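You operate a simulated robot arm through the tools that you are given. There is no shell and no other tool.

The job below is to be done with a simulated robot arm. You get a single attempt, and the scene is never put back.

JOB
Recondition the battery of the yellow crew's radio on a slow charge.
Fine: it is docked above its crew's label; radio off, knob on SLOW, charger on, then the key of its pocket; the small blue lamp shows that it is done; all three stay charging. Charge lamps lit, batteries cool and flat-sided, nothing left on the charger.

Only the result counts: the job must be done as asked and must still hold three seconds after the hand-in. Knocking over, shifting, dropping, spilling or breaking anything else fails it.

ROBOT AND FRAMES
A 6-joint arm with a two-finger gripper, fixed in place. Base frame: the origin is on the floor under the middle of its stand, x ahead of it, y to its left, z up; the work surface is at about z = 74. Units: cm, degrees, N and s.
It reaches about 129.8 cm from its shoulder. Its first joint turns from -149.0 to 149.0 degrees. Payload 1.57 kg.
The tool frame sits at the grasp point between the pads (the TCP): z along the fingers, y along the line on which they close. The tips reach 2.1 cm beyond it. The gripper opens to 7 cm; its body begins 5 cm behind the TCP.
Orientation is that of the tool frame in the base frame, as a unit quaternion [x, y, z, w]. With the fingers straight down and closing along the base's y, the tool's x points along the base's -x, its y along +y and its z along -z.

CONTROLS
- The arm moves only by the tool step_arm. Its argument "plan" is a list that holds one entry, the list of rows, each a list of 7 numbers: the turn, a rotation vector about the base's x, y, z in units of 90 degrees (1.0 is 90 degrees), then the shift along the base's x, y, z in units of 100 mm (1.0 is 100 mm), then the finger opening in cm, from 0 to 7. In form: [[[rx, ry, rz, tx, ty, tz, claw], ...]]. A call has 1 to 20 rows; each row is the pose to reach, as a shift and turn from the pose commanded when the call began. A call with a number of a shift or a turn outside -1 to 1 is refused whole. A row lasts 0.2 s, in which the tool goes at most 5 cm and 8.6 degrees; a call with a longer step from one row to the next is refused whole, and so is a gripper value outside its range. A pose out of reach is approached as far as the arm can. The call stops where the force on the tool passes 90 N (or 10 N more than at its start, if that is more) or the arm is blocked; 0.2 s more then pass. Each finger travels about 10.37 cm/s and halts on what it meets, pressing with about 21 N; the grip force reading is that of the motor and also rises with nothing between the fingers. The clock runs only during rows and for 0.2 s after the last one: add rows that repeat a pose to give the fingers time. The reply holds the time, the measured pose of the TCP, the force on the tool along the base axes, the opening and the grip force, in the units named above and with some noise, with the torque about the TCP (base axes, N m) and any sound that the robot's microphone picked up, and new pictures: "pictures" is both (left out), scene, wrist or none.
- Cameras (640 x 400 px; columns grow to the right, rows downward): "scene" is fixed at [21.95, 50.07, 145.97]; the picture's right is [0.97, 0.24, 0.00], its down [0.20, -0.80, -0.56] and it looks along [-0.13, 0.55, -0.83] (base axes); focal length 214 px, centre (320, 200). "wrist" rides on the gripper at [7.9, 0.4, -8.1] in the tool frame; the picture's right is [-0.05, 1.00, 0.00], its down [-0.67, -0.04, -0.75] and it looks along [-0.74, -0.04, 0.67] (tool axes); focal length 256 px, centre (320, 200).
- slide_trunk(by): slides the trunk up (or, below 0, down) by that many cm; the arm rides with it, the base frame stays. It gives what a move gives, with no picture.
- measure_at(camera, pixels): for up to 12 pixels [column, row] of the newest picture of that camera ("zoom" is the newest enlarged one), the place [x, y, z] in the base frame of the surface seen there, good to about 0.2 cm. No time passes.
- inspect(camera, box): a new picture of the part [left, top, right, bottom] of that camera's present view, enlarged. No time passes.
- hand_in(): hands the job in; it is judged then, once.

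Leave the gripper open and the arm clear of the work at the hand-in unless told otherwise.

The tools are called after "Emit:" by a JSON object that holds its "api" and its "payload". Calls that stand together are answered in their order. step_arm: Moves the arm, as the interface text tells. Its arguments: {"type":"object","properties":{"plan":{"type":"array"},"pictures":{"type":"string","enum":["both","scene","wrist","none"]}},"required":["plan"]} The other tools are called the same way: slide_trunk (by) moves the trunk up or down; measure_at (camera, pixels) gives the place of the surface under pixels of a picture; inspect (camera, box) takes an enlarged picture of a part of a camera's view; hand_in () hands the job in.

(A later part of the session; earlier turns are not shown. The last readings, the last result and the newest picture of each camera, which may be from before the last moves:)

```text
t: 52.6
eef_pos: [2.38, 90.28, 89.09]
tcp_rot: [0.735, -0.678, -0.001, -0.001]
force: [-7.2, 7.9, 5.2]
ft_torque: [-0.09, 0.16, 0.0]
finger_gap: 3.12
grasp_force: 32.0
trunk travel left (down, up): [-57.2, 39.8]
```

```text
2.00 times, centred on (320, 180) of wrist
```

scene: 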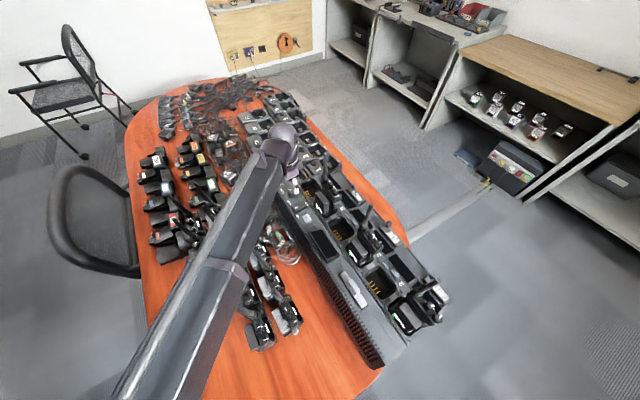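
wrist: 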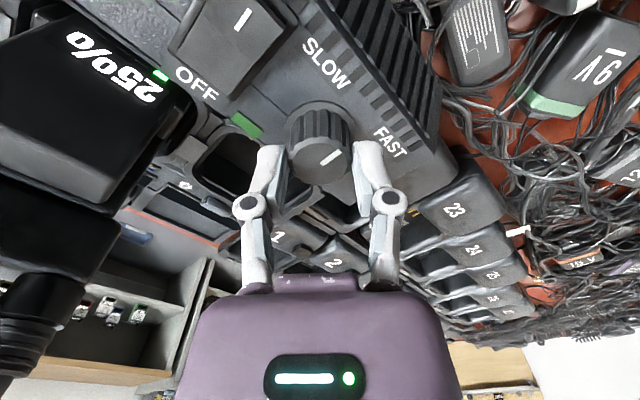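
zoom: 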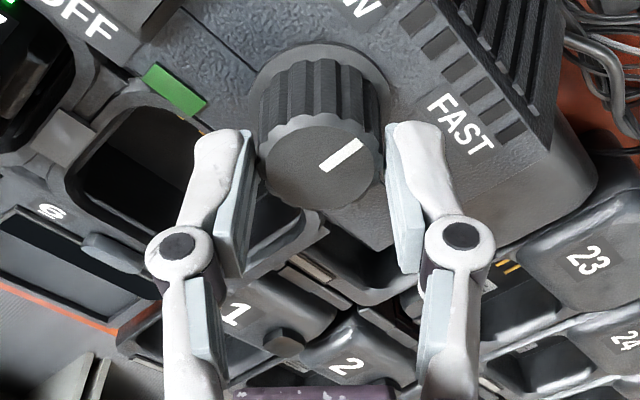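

The knob follows the gripper (the pointer is fixed relative to the fingers). Lateral force is about 10 N, so I'll add a tiny shift of (−0.08, +0.08) to relieve it while turning the remaining 45°.

Emit:
{"api": "step_arm", "payload": {"plan": [[[0, 0, 0.06, -0.004, 0.004, 0, 1.8], [0, 0, 0.12, -0.008, 0.008, 0, 1.8], [0, 0, 0.18, -0.008, 0.008, 0, 1.8], [0, 0, 0.24, -0.008, 0.008, 0, 1.8], [0, 0, 0.3, -0.008, 0.008, 0, 1.8], [0, 0, 0.36, -0.008, 0.008, 0, 1.8], [0, 0, 0.42, -0.008, 0.008, 0, 1.8], [0, 0, 0.48, -0.008, 0.008, 0, 1.8]]], "pictures": "wrist"}}

Emit:
{"api": "inspect", "payload": {"camera": "wrist", "box": [220, 80, 420, 280]}}

```text
t: 54.4
eef_pos: [2.27, 90.31, 89.25]
tcp_rot: [0.933, -0.359, 0.0, 0.0]
force: [3.5, -3.8, -1.3]
ft_torque: [-0.07, -0.2, 0.02]
finger_gap: 3.12
grasp_force: 32.3
trunk travel left (down, up): [-57.2, 39.8]
```

wrist: 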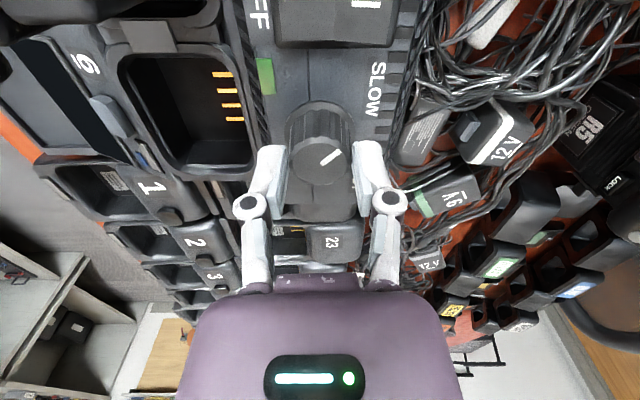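

```text
2.00 times, centred on (320, 180) of wrist
```

zoom: 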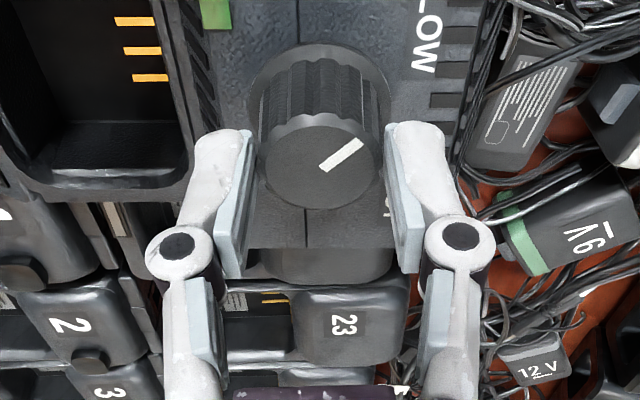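

The pointer now aims at the SLOW legend, up-right in this view. I'll open and raise 7 cm to verify.

Emit:
{"api": "step_arm", "payload": {"plan": [[[0, 0, 0, 0, 0, 0, 4], [0, 0, 0, 0, 0, 0, 5], [0, 0, 0, 0, 0, 0, 5]]], "pictures": "none"}}

Emit:
{"api": "slide_trunk", "payload": {"by": 7}}

Emit:
{"api": "step_arm", "payload": {"plan": [[[0, 0, 0, 0, 0, 0, 5]]], "pictures": "both"}}

Emit:
{"api": "inspect", "payload": {"camera": "wrist", "box": [240, 20, 420, 160]}}

Emit:
{"api": "inspect", "payload": {"camera": "scene", "box": [270, 160, 400, 260]}}

```text
t: 55.2
eef_pos: [2.35, 90.37, 89.06]
tcp_rot: [0.932, -0.361, -0.001, 0.0]
force: [-0.2, -0.7, 0.0]
ft_torque: [-0.02, 0.0, -0.02]
finger_gap: 5.01
grasp_force: 0.0
trunk travel left (down, up): [-57.2, 39.8]
```

```text
t: 56.3
eef_pos: [2.24, 90.19, 96.1]
tcp_rot: [0.933, -0.361, 0.0, 0.0]
force: [-0.4, -0.7, 0.4]
ft_torque: [-0.03, -0.02, 0.0]
finger_gap: 4.98
grasp_force: 0.1
trunk travel left (down, up): [-64.2, 32.8]
```

```text
t: 56.7
eef_pos: [2.43, 90.32, 96.12]
tcp_rot: [0.933, -0.361, 0.0, 0.0]
force: [-0.1, -0.7, 0.9]
ft_torque: [-0.04, 0.01, 0.01]
finger_gap: 5.0
grasp_force: 0.0
trunk travel left (down, up): [-64.2, 32.8]
```

scene: 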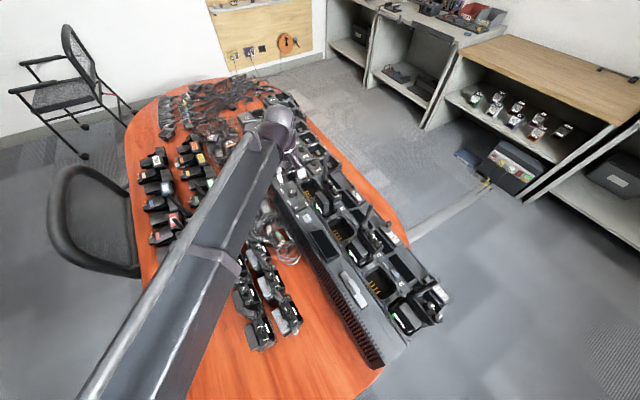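
wrist: 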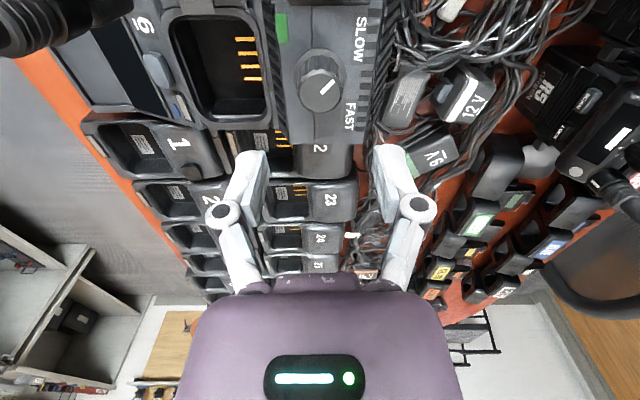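

```text
2.86 times, centred on (330, 90) of wrist
```

zoom: 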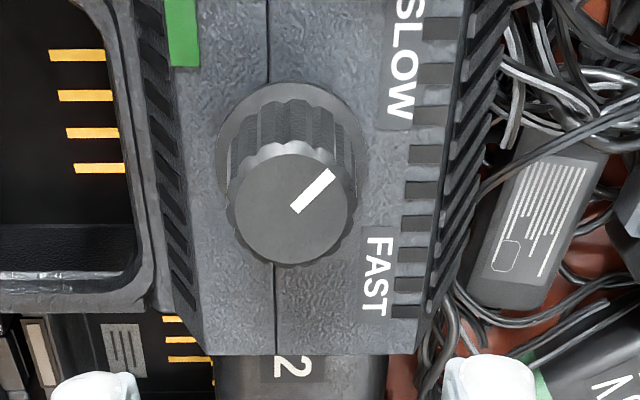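

```text
4.00 times, centred on (335, 210) of scene
```

zoom: 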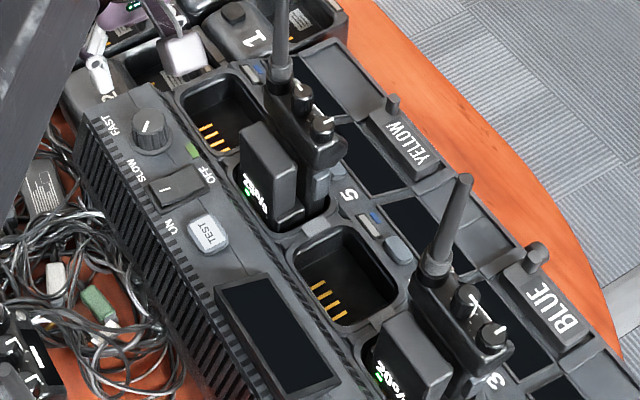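

In the wrist view the pointer aims toward SLOW. I'll confirm with a closer scene zoom.

Emit:
{"api": "inspect", "payload": {"camera": "scene", "box": [280, 180, 316, 205]}}

Emit:
{"api": "inspect", "payload": {"camera": "scene", "box": [325, 195, 361, 220]}}

```text
16.00 times, centred on (298, 192) of scene
```

zoom: 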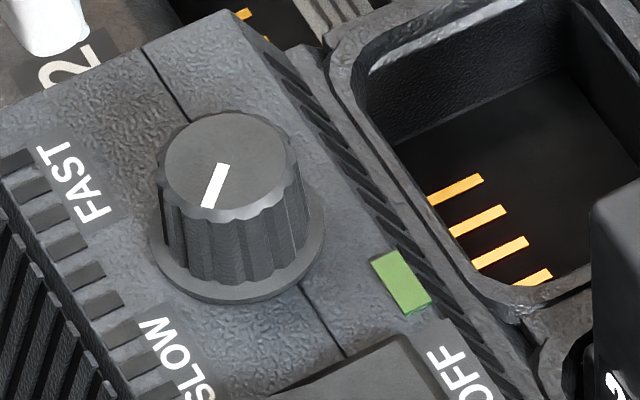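

```text
16.00 times, centred on (343, 208) of scene
```

zoom: 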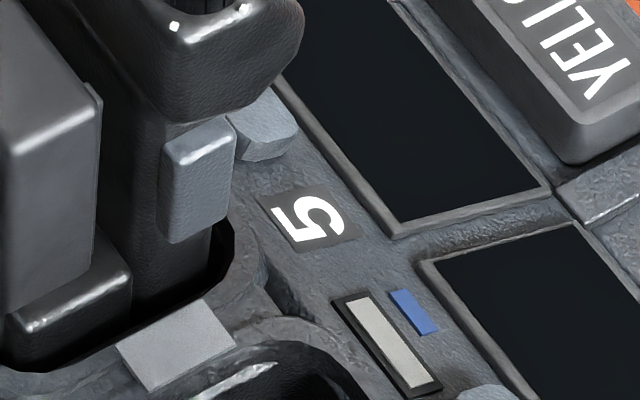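

SLOW is set: the pointer reaches down-left to the SLOW legend. Next is the rocker's ON end (the "I" half). I'll measure its surface and the hinge area in the scene picture.

Emit:
{"api": "measure_at", "payload": {"camera": "scene", "pixels": [[296.2, 207.5], [294.5, 208.7], [293.5, 207], [296, 210.5], [299, 206], [303, 204], [306, 202.5], [292, 211], [297, 214], [307, 215], [304, 219], [310, 221]]}}

Emit:
{"api": "inspect", "payload": {"camera": "scene", "box": [286, 194, 318, 228]}}

```text
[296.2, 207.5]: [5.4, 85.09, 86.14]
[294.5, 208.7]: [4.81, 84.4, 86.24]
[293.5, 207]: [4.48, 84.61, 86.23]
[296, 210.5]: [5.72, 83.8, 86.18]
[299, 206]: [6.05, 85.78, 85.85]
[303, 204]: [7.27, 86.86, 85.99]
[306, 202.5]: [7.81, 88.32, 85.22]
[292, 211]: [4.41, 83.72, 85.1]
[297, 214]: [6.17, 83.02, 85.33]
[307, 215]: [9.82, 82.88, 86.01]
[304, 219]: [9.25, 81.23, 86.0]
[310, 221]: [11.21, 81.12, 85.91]
```

```text
11.76 times, centred on (302, 211) of scene
```

zoom: 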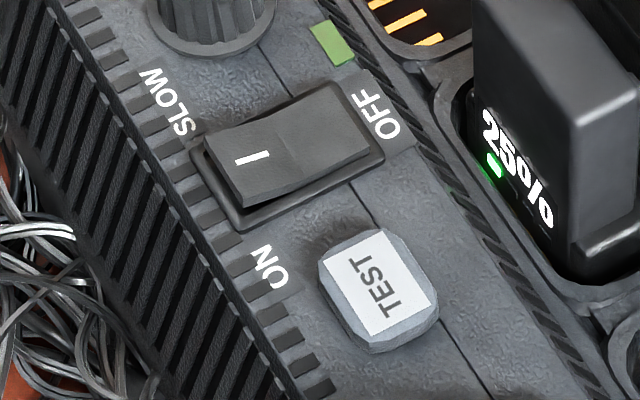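

The rocker spans from about (5.1, 84.2) at the ON end to (7.6, 87.0) at the OFF end, with the ON end raised to z ≈ 86.2. I'll close the fingers and move above the ON end at about (5.4, 84.6), staying at z = 96.

Emit:
{"api": "step_arm", "payload": {"plan": [[[0, 0, 0, 0.1, -0.19, 0, 3], [0, 0, 0, 0.2, -0.38, 0, 1], [0, 0, 0, 0.3, -0.57, 0, 0], [0, 0, 0, 0.3, -0.57, 0, 0], [0, 0, 0, 0.3, -0.57, 0, 0]]], "pictures": "both"}}

Emit:
{"api": "inspect", "payload": {"camera": "wrist", "box": [240, 20, 420, 220]}}

```text
t: 57.9
eef_pos: [5.37, 84.64, 96.08]
tcp_rot: [0.933, -0.361, 0.0, 0.0]
force: [-0.5, 0.4, -0.3]
ft_torque: [-0.02, 0.01, -0.01]
finger_gap: 0.0
grasp_force: 20.3
trunk travel left (down, up): [-64.2, 32.8]
```

scene: 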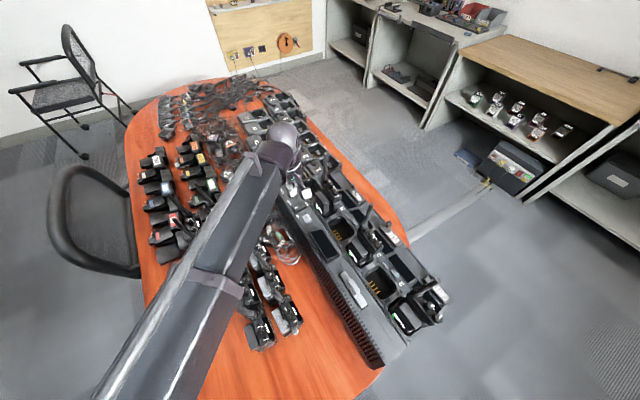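
wrist: 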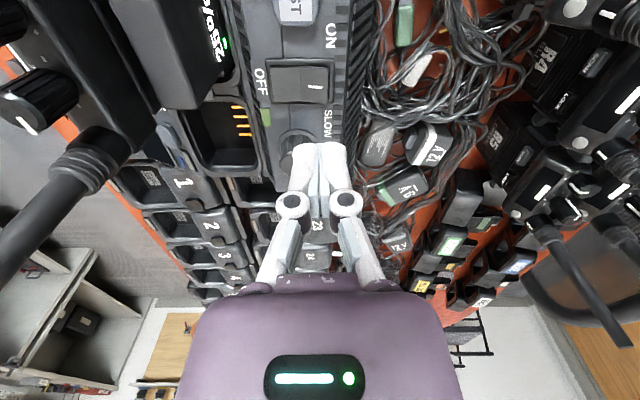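

```text
2.00 times, centred on (330, 120) of wrist
```

zoom: 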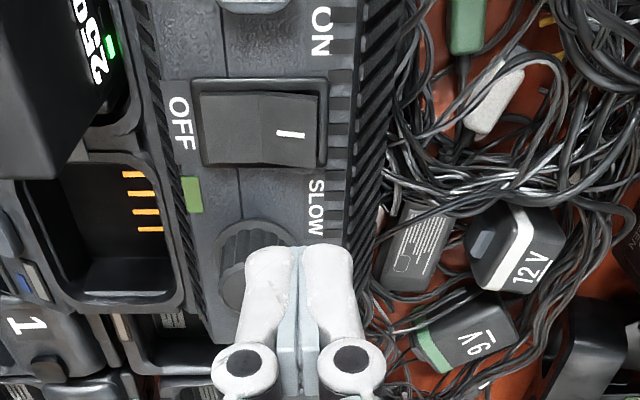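

The closed fingertips project to about (300,126) in the zoom, on the "I" half of the rocker (260–320). I'll lower 7 cm, to about 0.8 cm above contact.

Emit:
{"api": "slide_trunk", "payload": {"by": -7}}

Emit:
{"api": "step_arm", "payload": {"plan": [[[0, 0, 0, 0, 0, 0, 0]]], "pictures": "both"}}

Emit:
{"api": "inspect", "payload": {"camera": "wrist", "box": [240, 70, 420, 220]}}

Emit:
{"api": "inspect", "payload": {"camera": "scene", "box": [270, 150, 340, 230]}}

```text
t: 59.0
eef_pos: [5.3, 84.56, 89.14]
tcp_rot: [0.933, -0.361, 0.0, 0.0]
force: [0.2, -0.1, -0.9]
ft_torque: [-0.03, -0.01, -0.01]
finger_gap: 0.0
grasp_force: 21.0
trunk travel left (down, up): [-57.2, 39.8]
```

```text
t: 59.4
eef_pos: [5.22, 84.54, 89.09]
tcp_rot: [0.932, -0.361, -0.001, 0.0]
force: [-0.8, -0.1, 0.8]
ft_torque: [0.01, 0.02, -0.03]
finger_gap: 0.0
grasp_force: 20.4
trunk travel left (down, up): [-57.2, 39.8]
```

scene: 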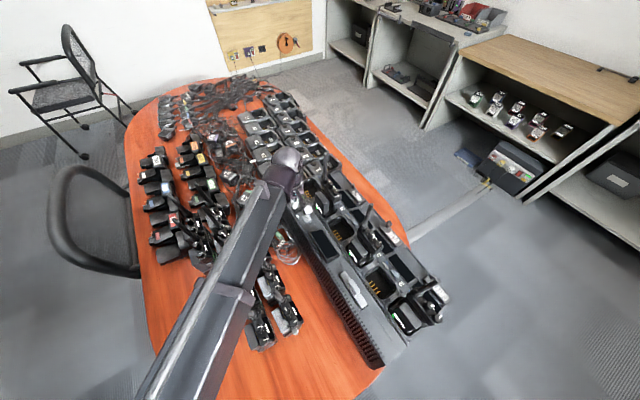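
wrist: 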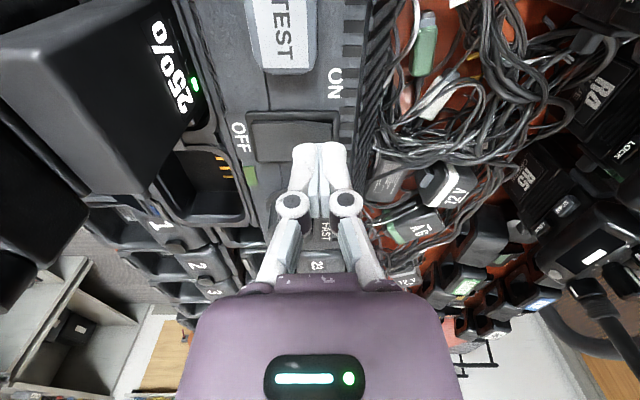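

```text
2.67 times, centred on (330, 145) of wrist
```

zoom: 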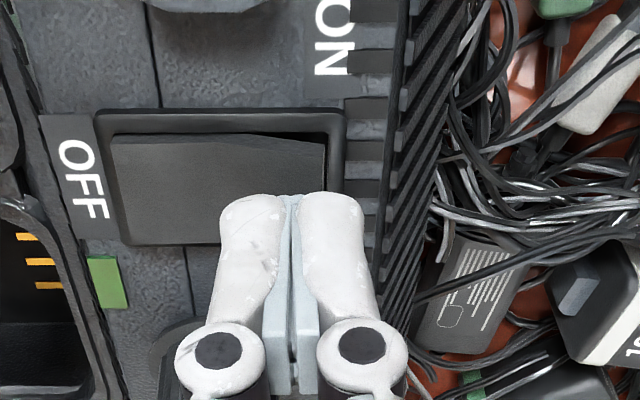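

```text
5.00 times, centred on (305, 190) of scene
```

zoom: 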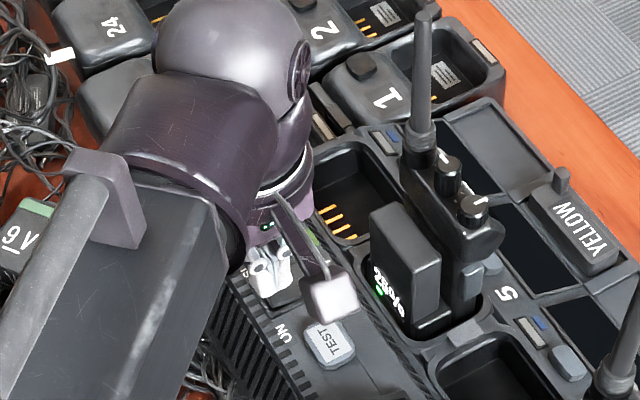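

The tips overhang the rocker's end slightly, so I'll shift 0.3 cm inward along the rocker (+0.22, +0.2), then press down in small trunk steps.

Emit:
{"api": "step_arm", "payload": {"plan": [[[0, 0, 0, 0.022, 0.02, 0, 0], [0, 0, 0, 0.022, 0.02, 0, 0]]], "pictures": "none"}}

Emit:
{"api": "slide_trunk", "payload": {"by": -0.6}}

Emit:
{"api": "slide_trunk", "payload": {"by": -0.3}}

```text
t: 60.0
eef_pos: [5.55, 84.83, 89.09]
tcp_rot: [0.932, -0.361, 0.0, -0.001]
force: [0.4, -0.5, 0.2]
ft_torque: [0.0, 0.02, 0.0]
finger_gap: 0.03
grasp_force: 20.8
trunk travel left (down, up): [-57.2, 39.8]
```

```text
t: 60.5
eef_pos: [5.54, 84.89, 88.42]
tcp_rot: [0.933, -0.361, 0.001, -0.001]
force: [-0.4, 0.6, -0.8]
ft_torque: [-0.03, 0.02, 0.02]
finger_gap: 0.0
grasp_force: 21.0
trunk travel left (down, up): [-56.6, 40.4]
```

```text
t: 61.0
eef_pos: [5.49, 84.83, 88.11]
tcp_rot: [0.933, -0.36, 0.0, 0.0]
force: [-1.0, -0.5, 0.8]
ft_torque: [0.02, 0.0, -0.01]
finger_gap: 0.0
grasp_force: 21.1
trunk travel left (down, up): [-56.3, 40.7]
```

No contact yet at z = 88.1. I'll continue in 0.2 cm steps.

Emit:
{"api": "slide_trunk", "payload": {"by": -0.2}}

Emit:
{"api": "slide_trunk", "payload": {"by": -0.2}}

```text
t: 61.6
eef_pos: [5.52, 84.84, 87.97]
tcp_rot: [0.933, -0.361, -0.001, 0.0]
force: [-0.3, -0.5, -0.3]
ft_torque: [-0.03, -0.02, 0.0]
finger_gap: 0.0
grasp_force: 20.6
trunk travel left (down, up): [-56.1, 40.9]
```

```text
t: 62.1
eef_pos: [5.49, 84.78, 87.76]
tcp_rot: [0.933, -0.36, -0.001, -0.001]
force: [0.7, 3.5, 9.5]
ft_torque: [0.03, 0.03, -0.01]
finger_gap: 0.0
grasp_force: 21.0
trunk travel left (down, up): [-55.9, 41.1]
```

Contact at z = 87.76 (9.5 N). I'll press further in 0.2 cm steps.

Emit:
{"api": "slide_trunk", "payload": {"by": -0.2}}

Emit:
{"api": "inspect", "payload": {"camera": "scene", "box": [270, 150, 410, 270]}}

```text
t: 62.6
eef_pos: [5.54, 84.76, 87.93]
tcp_rot: [0.932, -0.362, -0.001, -0.002]
force: [0.4, 15.3, 40.5]
ft_torque: [0.05, 0.05, -0.03]
finger_gap: 0.6
grasp_force: 28.3
trunk travel left (down, up): [-55.7, 41.3]
```

```text
3.33 times, centred on (340, 210) of scene
```

zoom: 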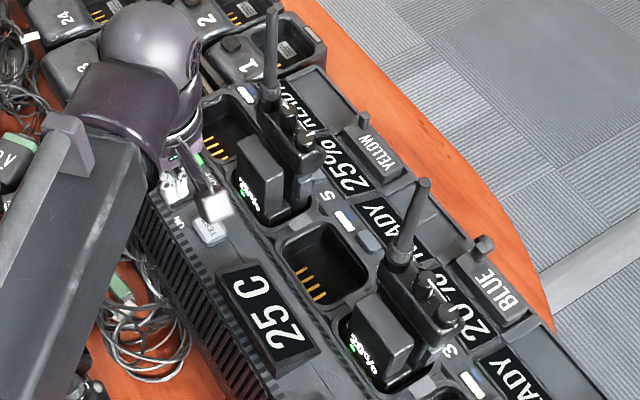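

The charger came on: the main display shows "25 C" and the pocket displays are lit. I'll lift off straight away.

Emit:
{"api": "slide_trunk", "payload": {"by": 3}}

Emit:
{"api": "slide_trunk", "payload": {"by": 7}}

Emit:
{"api": "inspect", "payload": {"camera": "scene", "box": [280, 160, 380, 250]}}

Emit:
{"api": "inspect", "payload": {"camera": "scene", "box": [340, 200, 460, 330]}}

```text
t: 63.4
eef_pos: [5.55, 84.77, 90.58]
tcp_rot: [0.933, -0.361, 0.0, 0.0]
force: [0.5, -0.2, -0.7]
ft_torque: [0.02, 0.03, 0.0]
finger_gap: 0.0
grasp_force: 29.0
trunk travel left (down, up): [-58.7, 38.3]
```

```text
t: 64.4
eef_pos: [5.58, 84.73, 97.49]
tcp_rot: [0.933, -0.361, 0.0, 0.001]
force: [-1.2, 1.3, -0.8]
ft_torque: [-0.01, 0.04, 0.01]
finger_gap: 0.0
grasp_force: 28.5
trunk travel left (down, up): [-65.7, 31.3]
```

```text
4.44 times, centred on (330, 205) of scene
```

zoom: 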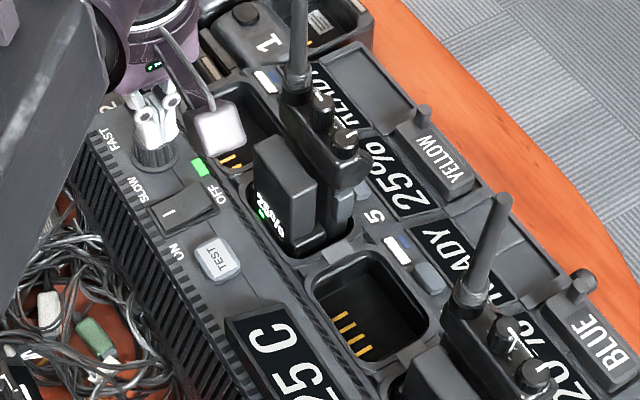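

```text
3.08 times, centred on (400, 265) of scene
```

zoom: 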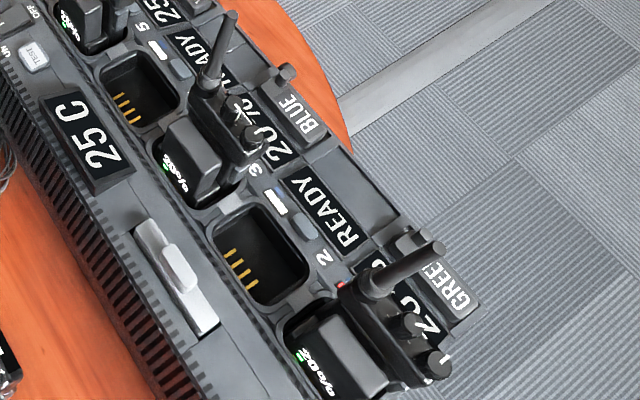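

The green lamp is bright. I notice a red glow beside the green radio at zoom (340,285), so I'll look closer at each pocket's lamps.

Emit:
{"api": "inspect", "payload": {"camera": "scene", "box": [400, 270, 450, 320]}}

Emit:
{"api": "inspect", "payload": {"camera": "scene", "box": [365, 235, 425, 285]}}

Emit:
{"api": "inspect", "payload": {"camera": "scene", "box": [310, 165, 370, 225]}}

Emit:
{"api": "inspect", "payload": {"camera": "scene", "box": [284, 180, 324, 225]}}

```text
8.00 times, centred on (425, 295) of scene
```

zoom: 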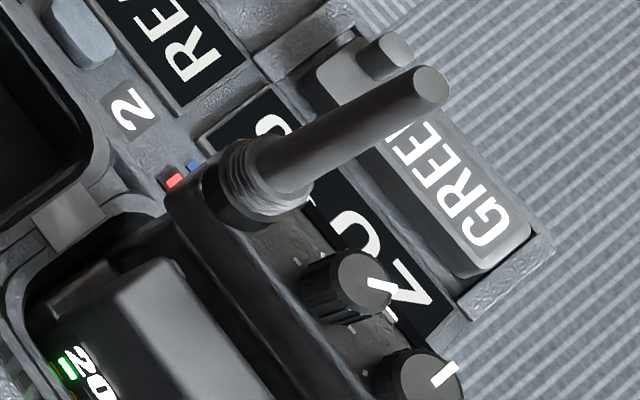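

```text
8.00 times, centred on (395, 260) of scene
```

zoom: 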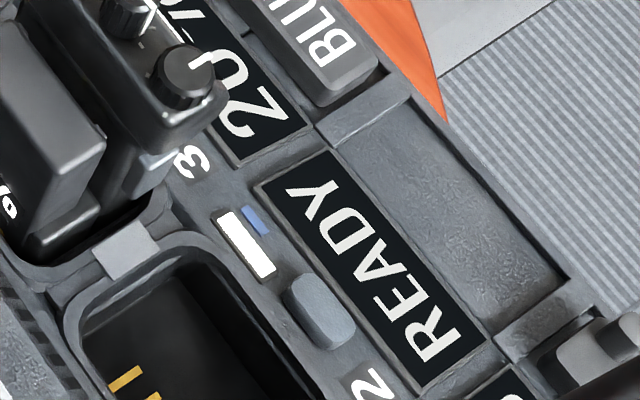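

```text
6.67 times, centred on (340, 195) of scene
```

zoom: 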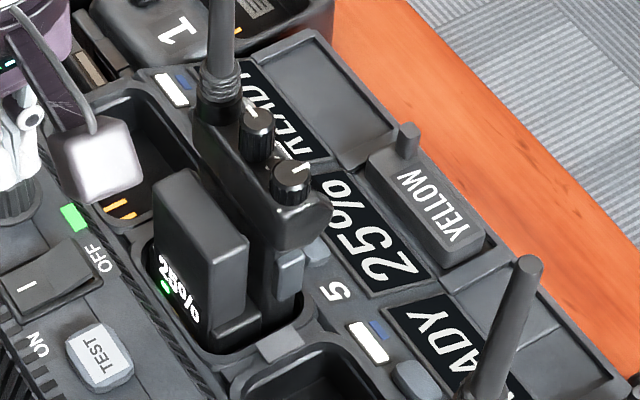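

```text
8.89 times, centred on (304, 202) of scene
```

zoom: 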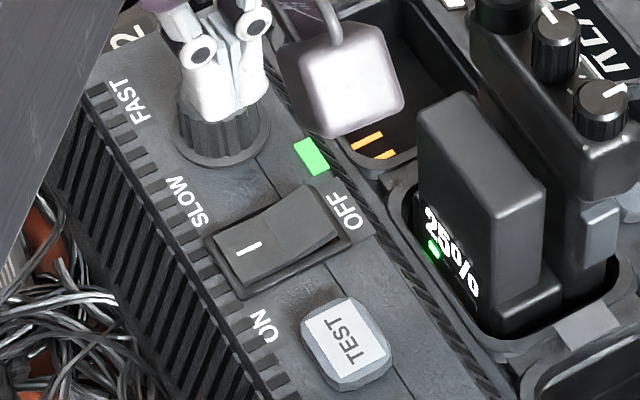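

All is in order: rocker ON end is down, green lamp bright, occupied pockets show a red charge lamp and empty ones show READY. Next is key 5. Since the arm has to reach lower and further out, I'll first map the near table radios' antennas under the forearm's path and measure key 5.

Emit:
{"api": "inspect", "payload": {"camera": "scene", "box": [200, 200, 330, 360]}}

Emit:
{"api": "inspect", "payload": {"camera": "scene", "box": [232, 280, 312, 355]}}

Emit:
{"api": "measure_at", "payload": {"camera": "scene", "pixels": [[339.5, 202.5], [340.5, 203.5], [341.5, 201.5], [354, 222], [352, 223.5], [396, 274.5], [346.5, 212], [348, 206], [360, 195], [356, 203]]}}

```text
2.50 times, centred on (265, 280) of scene
```

zoom: 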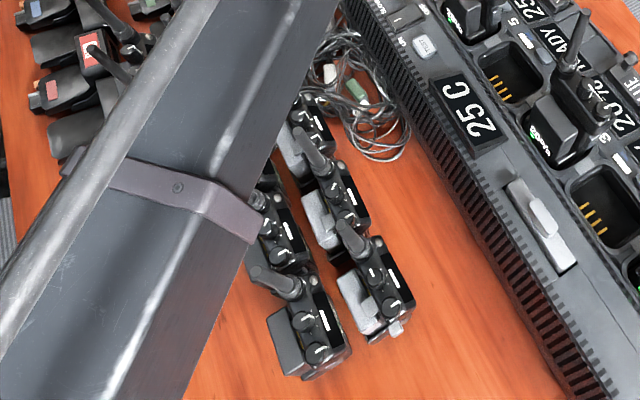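

```text
5.33 times, centred on (272, 318) of scene
```

zoom: 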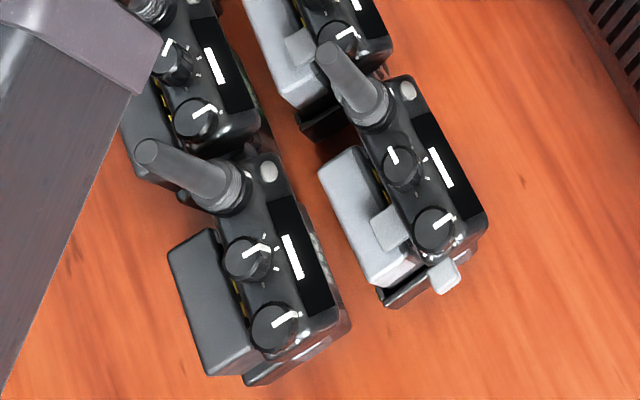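

```text
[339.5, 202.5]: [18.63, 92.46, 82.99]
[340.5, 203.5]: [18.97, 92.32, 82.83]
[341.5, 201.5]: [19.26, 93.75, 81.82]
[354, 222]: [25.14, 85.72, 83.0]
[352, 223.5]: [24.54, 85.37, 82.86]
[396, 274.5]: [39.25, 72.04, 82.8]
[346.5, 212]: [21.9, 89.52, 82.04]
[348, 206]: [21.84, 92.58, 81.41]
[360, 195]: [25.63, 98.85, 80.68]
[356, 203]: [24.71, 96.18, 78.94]
```

Emit:
{"api": "measure_at", "payload": {"camera": "scene", "pixels": [[240.3, 309.3], [242, 310], [273.9, 290.5], [275, 292], [251, 315], [281, 300], [264, 253], [266, 256], [236, 262]]}}

```text
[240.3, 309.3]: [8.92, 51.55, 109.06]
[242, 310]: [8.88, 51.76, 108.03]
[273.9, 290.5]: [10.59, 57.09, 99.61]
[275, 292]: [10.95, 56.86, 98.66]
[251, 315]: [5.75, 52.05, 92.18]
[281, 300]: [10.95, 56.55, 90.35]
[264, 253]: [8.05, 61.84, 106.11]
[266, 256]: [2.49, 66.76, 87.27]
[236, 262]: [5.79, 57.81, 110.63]
```

Key 5's centre is about (18.2, 92.7, 83.0), about 1.9 cm in front of the radio's face. The gripper body would hit the radio if vertical, so I'll lean the tool about 24° toward the label side, with the camera on that side too. First I'll raise the trunk 15.5 cm to clear the antennas.

Emit:
{"api": "slide_trunk", "payload": {"by": 15.5}}

Emit:
{"api": "step_arm", "payload": {"plan": [[[0, 0, 0.09, 0.06, 0.04, 0, 0], [0, 0, 0.18, 0.12, 0.08, 0, 0], [0, 0, 0.27, 0.18, 0.12, 0, 0], [0, 0, 0.36, 0.24, 0.16, 0, 0], [0, 0, 0.45, 0.3, 0.2, 0, 0], [0, 0, 0.54, 0.36, 0.24, 0, 0], [0, 0, 0.63, 0.42, 0.28, 0, 0], [0, 0, 0.72, 0.48, 0.32, 0, 0], [0, 0, 0.81, 0.54, 0.36, 0, 0], [0, 0, 0.9, 0.6, 0.4, 0, 0], [0, 0, 0.97, 0.6, 0.4, 0, 0], [0, 0, 0.97, 0.6, 0.4, 0, 0]]], "pictures": "both"}}

```text
t: 66.2
eef_pos: [5.54, 84.74, 113.1]
tcp_rot: [0.933, -0.361, 0.0, -0.001]
force: [0.3, -0.8, 0.9]
ft_torque: [0.01, 0.0, 0.0]
finger_gap: 0.0
grasp_force: 28.2
trunk travel left (down, up): [-81.2, 15.8]
```

```text
t: 68.8
eef_pos: [11.48, 88.78, 113.1]
tcp_rot: [0.924, 0.383, 0.0, 0.0]
force: [-1.0, 0.4, 0.1]
ft_torque: [-0.03, 0.04, 0.04]
finger_gap: 0.0
grasp_force: 28.4
trunk travel left (down, up): [-81.2, 15.8]
```

scene: 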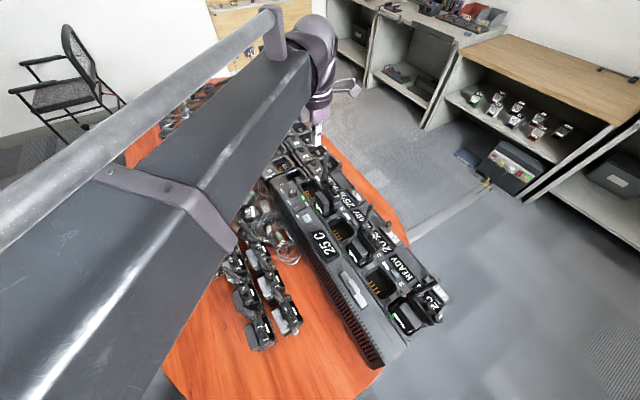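
wrist: 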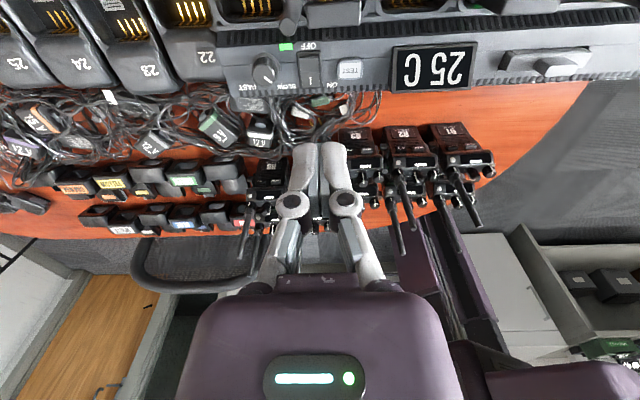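

The yaw worked (heading 45°). I'll move above key 5 with the tool still vertical so the wrist camera can see and measure the key.

Emit:
{"api": "step_arm", "payload": {"plan": [[[0, 0, 0, 0.2, 0.12, 0, 0], [0, 0, 0, 0.4, 0.25, 0, 0], [0, 0, 0, 0.6, 0.37, 0, 0], [0, 0, 0, 0.72, 0.44, 0, 0], [0, 0, 0, 0.72, 0.44, 0, 0]]], "pictures": "both"}}

Emit:
{"api": "inspect", "payload": {"camera": "wrist", "box": [230, 0, 410, 112]}}

```text
t: 70.0
eef_pos: [18.64, 93.27, 113.05]
tcp_rot: [0.924, 0.383, 0.0, 0.0]
force: [0.3, 0.3, 0.4]
ft_torque: [-0.01, 0.05, -0.01]
finger_gap: 0.0
grasp_force: 28.5
trunk travel left (down, up): [-81.2, 15.8]
```

scene: 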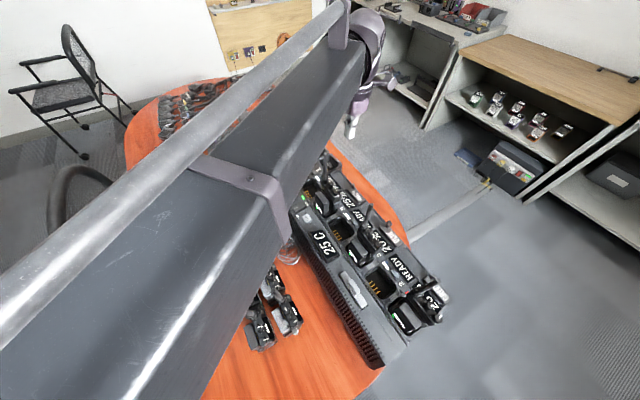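
wrist: 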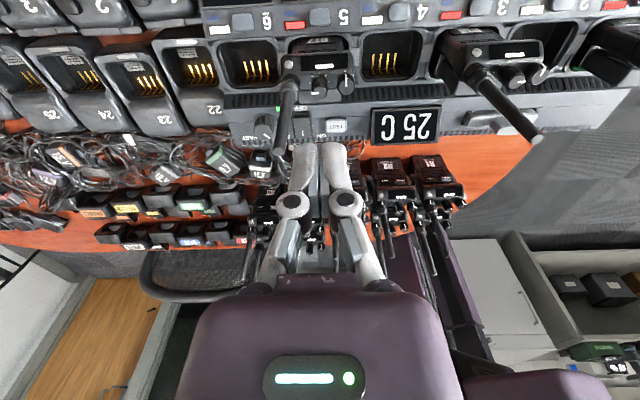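

```text
3.56 times, centred on (320, 56) of wrist
```

zoom: 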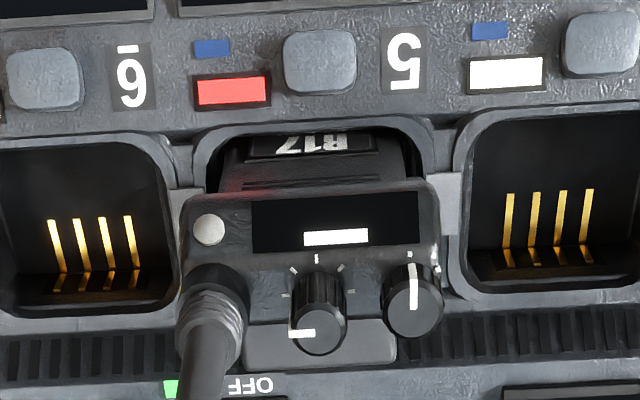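

A clear view: key 5 is at zoom (320,62), its charge lamp is red (charging) and its blue lamp is unlit. I'll measure the key's centre and edges and the radio's front edge.

Emit:
{"api": "measure_at", "payload": {"camera": "zoom", "pixels": [[320, 62], [290, 62], [350, 62], [320, 40], [320, 88], [230, 90], [212, 48], [335, 195], [335, 225], [320, 185], [210, 330], [190, 200]]}}

```text
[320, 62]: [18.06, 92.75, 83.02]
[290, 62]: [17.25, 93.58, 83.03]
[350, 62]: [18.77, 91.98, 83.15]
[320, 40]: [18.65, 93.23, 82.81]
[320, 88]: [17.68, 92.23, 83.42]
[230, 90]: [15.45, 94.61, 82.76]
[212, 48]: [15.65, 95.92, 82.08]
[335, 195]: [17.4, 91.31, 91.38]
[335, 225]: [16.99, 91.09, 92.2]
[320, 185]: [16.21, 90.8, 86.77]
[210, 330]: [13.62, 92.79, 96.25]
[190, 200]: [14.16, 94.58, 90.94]
```

Key 5's centre is (18.06, 92.75, 83.0) on a surface sloping about 22° outward, and the radio's front is 1.5 cm away. I'll tilt the tool 24° toward the label side and set the TCP at (18.8, 93.5), still high up.

Emit:
{"api": "step_arm", "payload": {"plan": [[[-0.047, 0.047, 0, 0.004, 0.006, 0.01, 0], [-0.094, 0.094, 0, 0.008, 0.012, 0.041, 0], [-0.141, 0.141, 0, 0.012, 0.018, 0.093, 0], [-0.1886, 0.1886, 0, 0.016, 0.023, 0.165, 0], [-0.1886, 0.1886, 0, 0.016, 0.023, 0.165, 0]]], "pictures": "both"}}

```text
t: 71.2
eef_pos: [18.91, 93.42, 114.72]
tcp_rot: [0.904, 0.374, -0.193, 0.08]
force: [0.6, 0.2, -0.6]
ft_torque: [0.01, 0.03, -0.01]
finger_gap: 0.03
grasp_force: 28.7
trunk travel left (down, up): [-81.2, 15.8]
```

scene: 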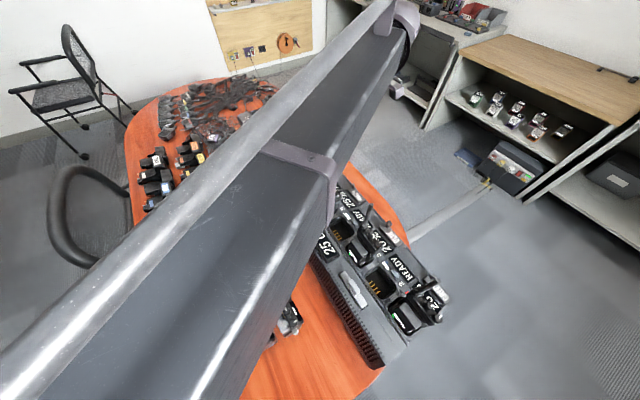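
wrist: 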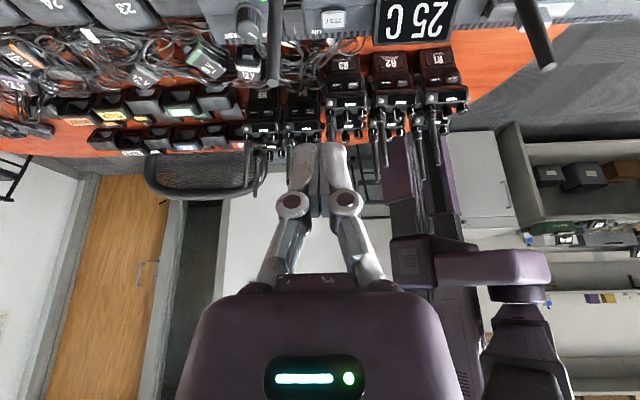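

Tilt achieved as planned. I'll lower 11 cm and check both views for clearance to the yellow and blue antennas.

Emit:
{"api": "slide_trunk", "payload": {"by": -11}}

Emit:
{"api": "step_arm", "payload": {"plan": [[[0, 0, 0, 0, 0, 0, 0]]], "pictures": "both"}}

Emit:
{"api": "inspect", "payload": {"camera": "scene", "box": [230, 60, 470, 280]}}

```text
t: 72.6
eef_pos: [18.94, 93.46, 103.63]
tcp_rot: [0.904, 0.374, -0.192, 0.08]
force: [-0.3, -0.3, 0.8]
ft_torque: [0.0, 0.0, 0.0]
finger_gap: 0.01
grasp_force: 28.9
trunk travel left (down, up): [-70.2, 26.8]
```

```text
t: 73.0
eef_pos: [18.9, 93.42, 103.66]
tcp_rot: [0.903, 0.375, -0.192, 0.08]
force: [-0.3, 0.2, -0.1]
ft_torque: [-0.02, -0.02, 0.03]
finger_gap: 0.02
grasp_force: 29.1
trunk travel left (down, up): [-70.2, 26.8]
```

scene: 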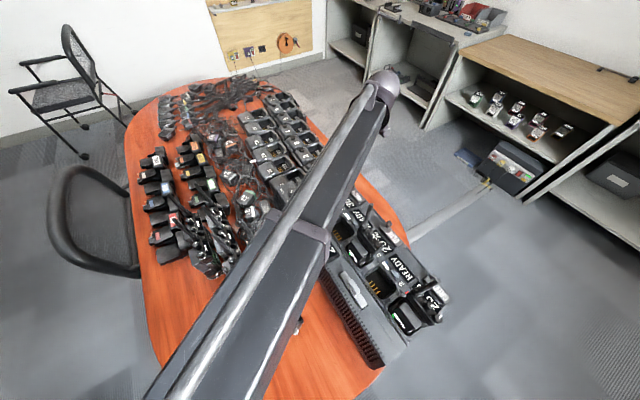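
wrist: 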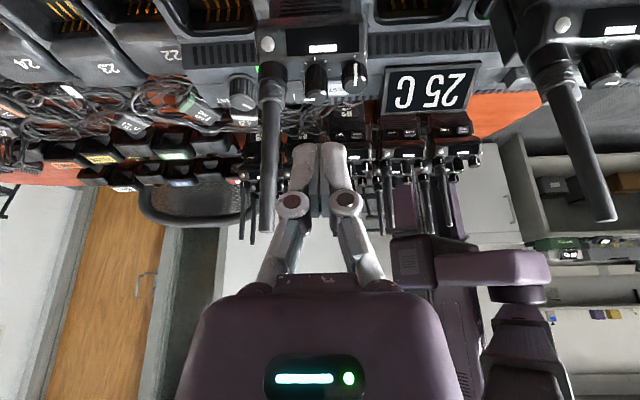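

```text
1.82 times, centred on (350, 170) of scene
```

zoom: 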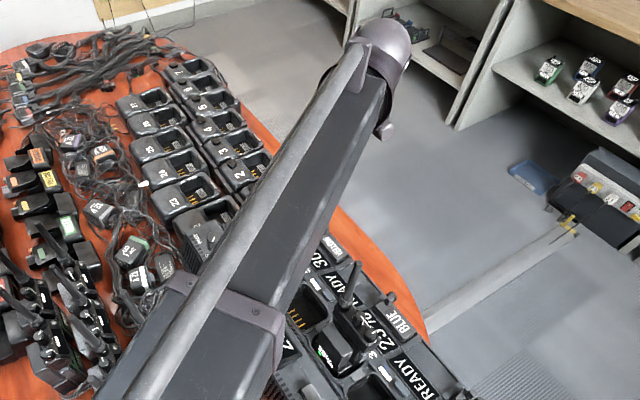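

Measuring the forearm's right lower edge near the blue antenna to confirm clearance before continuing down.

Emit:
{"api": "measure_at", "payload": {"camera": "scene", "pixels": [[328, 240], [324, 250], [322, 258], [340, 205], [344, 195], [352, 180], [308, 290], [298, 310], [285, 335], [270, 365], [370, 207], [373, 212]]}}

Emit:
{"api": "inspect", "payload": {"camera": "scene", "box": [330, 180, 450, 300]}}

```text
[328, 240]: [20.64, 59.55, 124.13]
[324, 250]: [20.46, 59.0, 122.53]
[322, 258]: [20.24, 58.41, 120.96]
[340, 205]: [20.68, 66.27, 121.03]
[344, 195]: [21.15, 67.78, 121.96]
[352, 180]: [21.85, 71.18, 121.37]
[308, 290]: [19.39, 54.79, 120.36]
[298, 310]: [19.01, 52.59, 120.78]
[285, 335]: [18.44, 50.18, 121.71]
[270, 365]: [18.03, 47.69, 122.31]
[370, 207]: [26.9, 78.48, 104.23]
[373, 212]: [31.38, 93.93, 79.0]
```

```text
3.33 times, centred on (390, 240) of scene
```

zoom: 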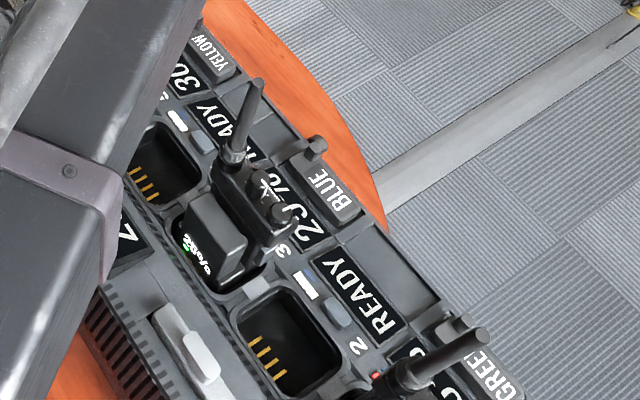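

The forearm's right edge extrapolates to x ≈ 23.3 beside the blue antenna (26.9), about 3 cm clear. I'll continue down 11 cm, to a tip height near z = 90.7.

Emit:
{"api": "slide_trunk", "payload": {"by": -11}}

Emit:
{"api": "step_arm", "payload": {"plan": [[[0, 0, 0, 0, 0, 0, 0]]], "pictures": "both"}}

Emit:
{"api": "inspect", "payload": {"camera": "wrist", "box": [220, 0, 440, 250]}}

```text
t: 74.5
eef_pos: [18.83, 93.45, 92.66]
tcp_rot: [0.904, 0.374, -0.192, 0.079]
force: [0.0, 0.1, 0.7]
ft_torque: [0.02, -0.01, 0.02]
finger_gap: 0.0
grasp_force: 28.2
trunk travel left (down, up): [-59.2, 37.8]
```

```text
t: 74.9
eef_pos: [18.91, 93.51, 92.66]
tcp_rot: [0.904, 0.374, -0.192, 0.08]
force: [0.1, -0.2, -0.4]
ft_torque: [-0.03, 0.01, -0.01]
finger_gap: 0.0
grasp_force: 28.3
trunk travel left (down, up): [-59.2, 37.8]
```

scene: 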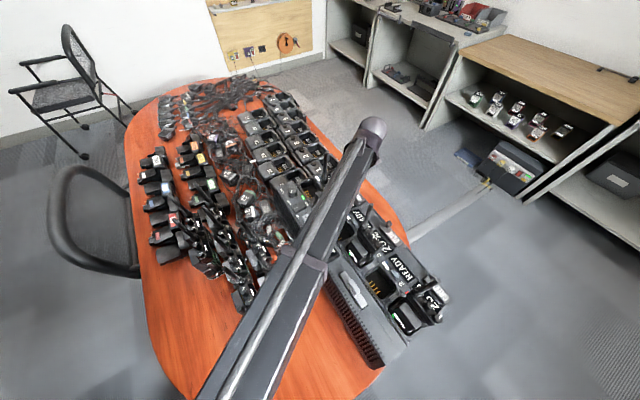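
wrist: 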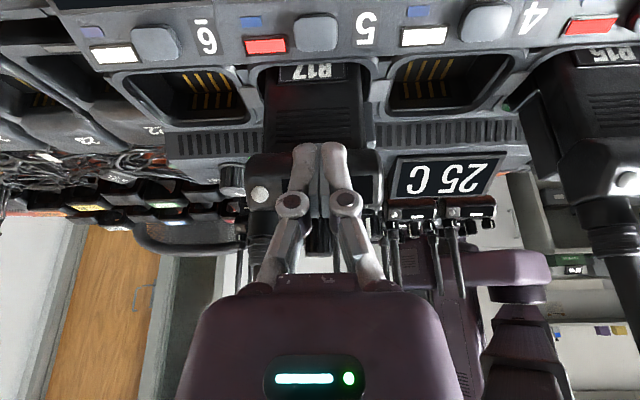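

```text
1.60 times, centred on (330, 125) of wrist
```

zoom: 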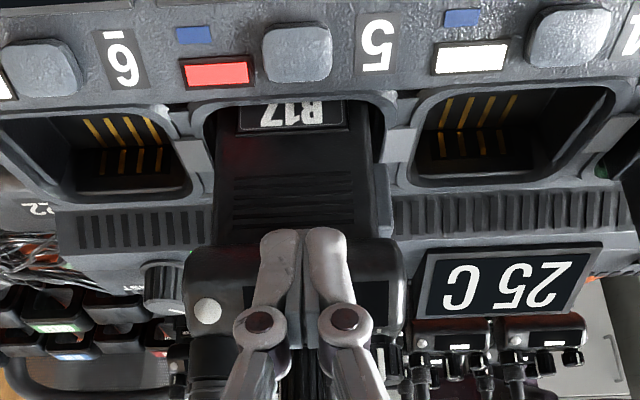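

The fingertips hang in front of the radio's head, and key 5 is directly below at zoom (297,52). I'll lower 6 cm more and check alignment.

Emit:
{"api": "slide_trunk", "payload": {"by": -6}}

Emit:
{"api": "inspect", "payload": {"camera": "wrist", "box": [220, 80, 420, 250]}}

Emit:
{"api": "measure_at", "payload": {"camera": "zoom", "pixels": [[305, 100]]}}

```text
t: 75.9
eef_pos: [18.84, 93.39, 86.58]
tcp_rot: [0.904, 0.374, -0.192, 0.08]
force: [0.4, -0.3, -0.4]
ft_torque: [-0.02, -0.02, -0.02]
finger_gap: 0.0
grasp_force: 28.2
trunk travel left (down, up): [-53.2, 43.8]
```

```text
2.35 times, centred on (320, 165) of wrist
```

zoom: 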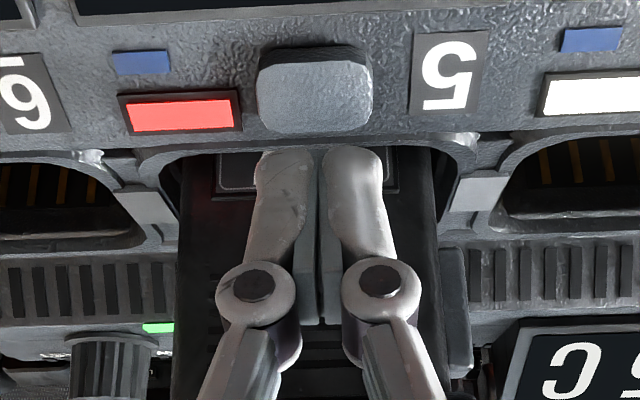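

```text
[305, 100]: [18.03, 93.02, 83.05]
```

The contact point would fall about 0.2 cm toward the radio from the key's middle. I'll shift outward by (+0.2, +0.2), then lower 1.3 cm to just above contact.

Emit:
{"api": "step_arm", "payload": {"plan": [[[0, 0, 0, 0.02, 0.02, 0, 0], [0, 0, 0, 0.02, 0.02, 0, 0]]], "pictures": "none"}}

Emit:
{"api": "slide_trunk", "payload": {"by": -1.3}}

Emit:
{"api": "inspect", "payload": {"camera": "wrist", "box": [220, 80, 420, 250]}}

```text
t: 76.5
eef_pos: [19.11, 93.7, 86.6]
tcp_rot: [0.904, 0.374, -0.192, 0.08]
force: [-0.8, -0.5, 0.5]
ft_torque: [-0.03, -0.03, 0.03]
finger_gap: 0.0
grasp_force: 28.7
trunk travel left (down, up): [-53.2, 43.8]
```

```text
t: 77.1
eef_pos: [18.89, 93.72, 85.36]
tcp_rot: [0.904, 0.375, -0.192, 0.08]
force: [-0.2, -0.5, 0.0]
ft_torque: [0.02, 0.0, -0.02]
finger_gap: 0.0
grasp_force: 28.4
trunk travel left (down, up): [-51.9, 45.1]
```

```text
2.35 times, centred on (320, 165) of wrist
```

zoom: 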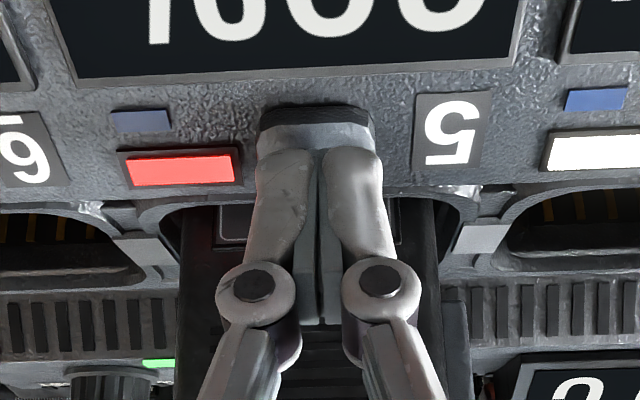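

The tips are just above key 5. Now I'll press in 0.2 cm steps, watching force and the blue lamp at zoom (140,122).

Emit:
{"api": "slide_trunk", "payload": {"by": -0.3}}

Emit:
{"api": "slide_trunk", "payload": {"by": -0.2}}

Emit:
{"api": "inspect", "payload": {"camera": "wrist", "box": [220, 80, 420, 250]}}

```text
t: 77.6
eef_pos: [19.09, 93.56, 85.1]
tcp_rot: [0.904, 0.375, -0.192, 0.079]
force: [-0.6, 0.3, 0.1]
ft_torque: [-0.03, -0.01, 0.02]
finger_gap: 0.0
grasp_force: 28.4
trunk travel left (down, up): [-51.6, 45.4]
```

```text
t: 78.1
eef_pos: [19.22, 93.54, 84.87]
tcp_rot: [0.904, 0.374, -0.192, 0.08]
force: [-0.3, 0.0, 0.7]
ft_torque: [0.04, 0.0, -0.02]
finger_gap: 0.0
grasp_force: 28.8
trunk travel left (down, up): [-51.4, 45.6]
```

```text
2.35 times, centred on (320, 165) of wrist
```

zoom: 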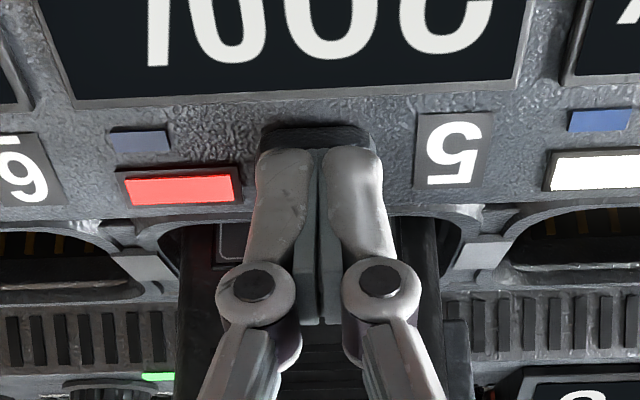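

No contact force yet at z = 84.87. I'll continue in 0.15 cm steps.

Emit:
{"api": "slide_trunk", "payload": {"by": -0.15}}

Emit:
{"api": "slide_trunk", "payload": {"by": -0.15}}

Emit:
{"api": "inspect", "payload": {"camera": "wrist", "box": [220, 80, 420, 250]}}

```text
t: 78.6
eef_pos: [19.14, 93.59, 84.71]
tcp_rot: [0.904, 0.374, -0.191, 0.08]
force: [-0.6, 0.9, 0.5]
ft_torque: [0.07, 0.0, -0.01]
finger_gap: 0.0
grasp_force: 29.2
trunk travel left (down, up): [-51.2, 45.8]
```

```text
t: 79.1
eef_pos: [19.11, 93.63, 84.63]
tcp_rot: [0.904, 0.374, -0.192, 0.08]
force: [-0.1, 0.5, 0.7]
ft_torque: [-0.03, 0.01, -0.02]
finger_gap: 0.59
grasp_force: 28.4
trunk travel left (down, up): [-51.1, 45.9]
```

```text
2.35 times, centred on (320, 165) of wrist
```

zoom: 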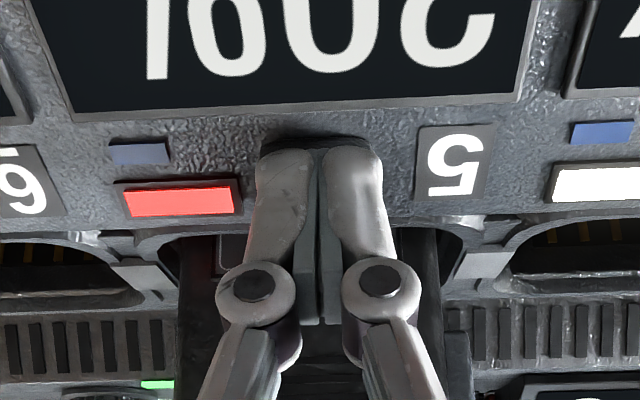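

Emit:
{"api": "slide_trunk", "payload": {"by": -0.15}}

Emit:
{"api": "inspect", "payload": {"camera": "wrist", "box": [220, 80, 420, 250]}}

```text
t: 79.6
eef_pos: [19.12, 93.58, 84.41]
tcp_rot: [0.904, 0.374, -0.191, 0.08]
force: [0.1, -0.2, 2.9]
ft_torque: [-0.02, 0.01, -0.01]
finger_gap: 0.57
grasp_force: 28.6
trunk travel left (down, up): [-50.9, 46.1]
heard: click
```

```text
2.35 times, centred on (320, 165) of wrist
```

zoom: 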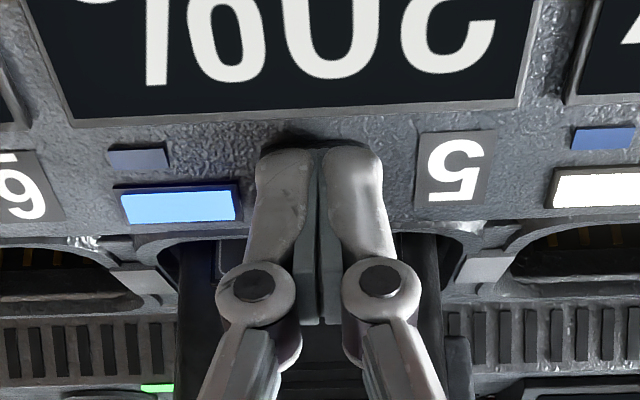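

A click was heard and the pocket's large lamp changed from red to blue. I'll release the key by lifting 1.5 cm and look at the lamps.

Emit:
{"api": "slide_trunk", "payload": {"by": 1.5}}

Emit:
{"api": "inspect", "payload": {"camera": "wrist", "box": [200, 40, 440, 190]}}

```text
t: 80.3
eef_pos: [19.12, 93.7, 85.87]
tcp_rot: [0.904, 0.374, -0.192, 0.079]
force: [-0.2, -0.2, 0.2]
ft_torque: [0.0, -0.02, 0.04]
finger_gap: 0.01
grasp_force: 28.9
trunk travel left (down, up): [-52.4, 44.6]
```

```text
2.67 times, centred on (320, 115) of wrist
```

zoom: 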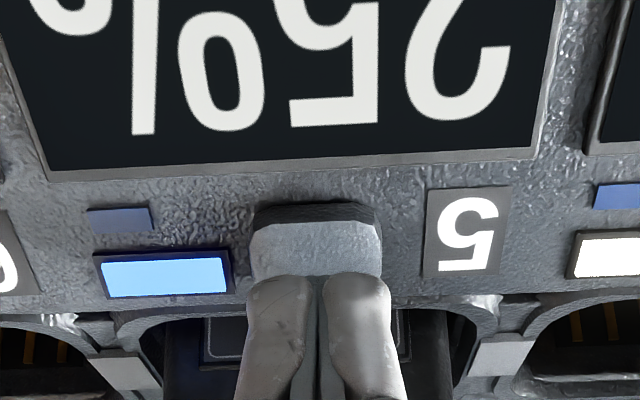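

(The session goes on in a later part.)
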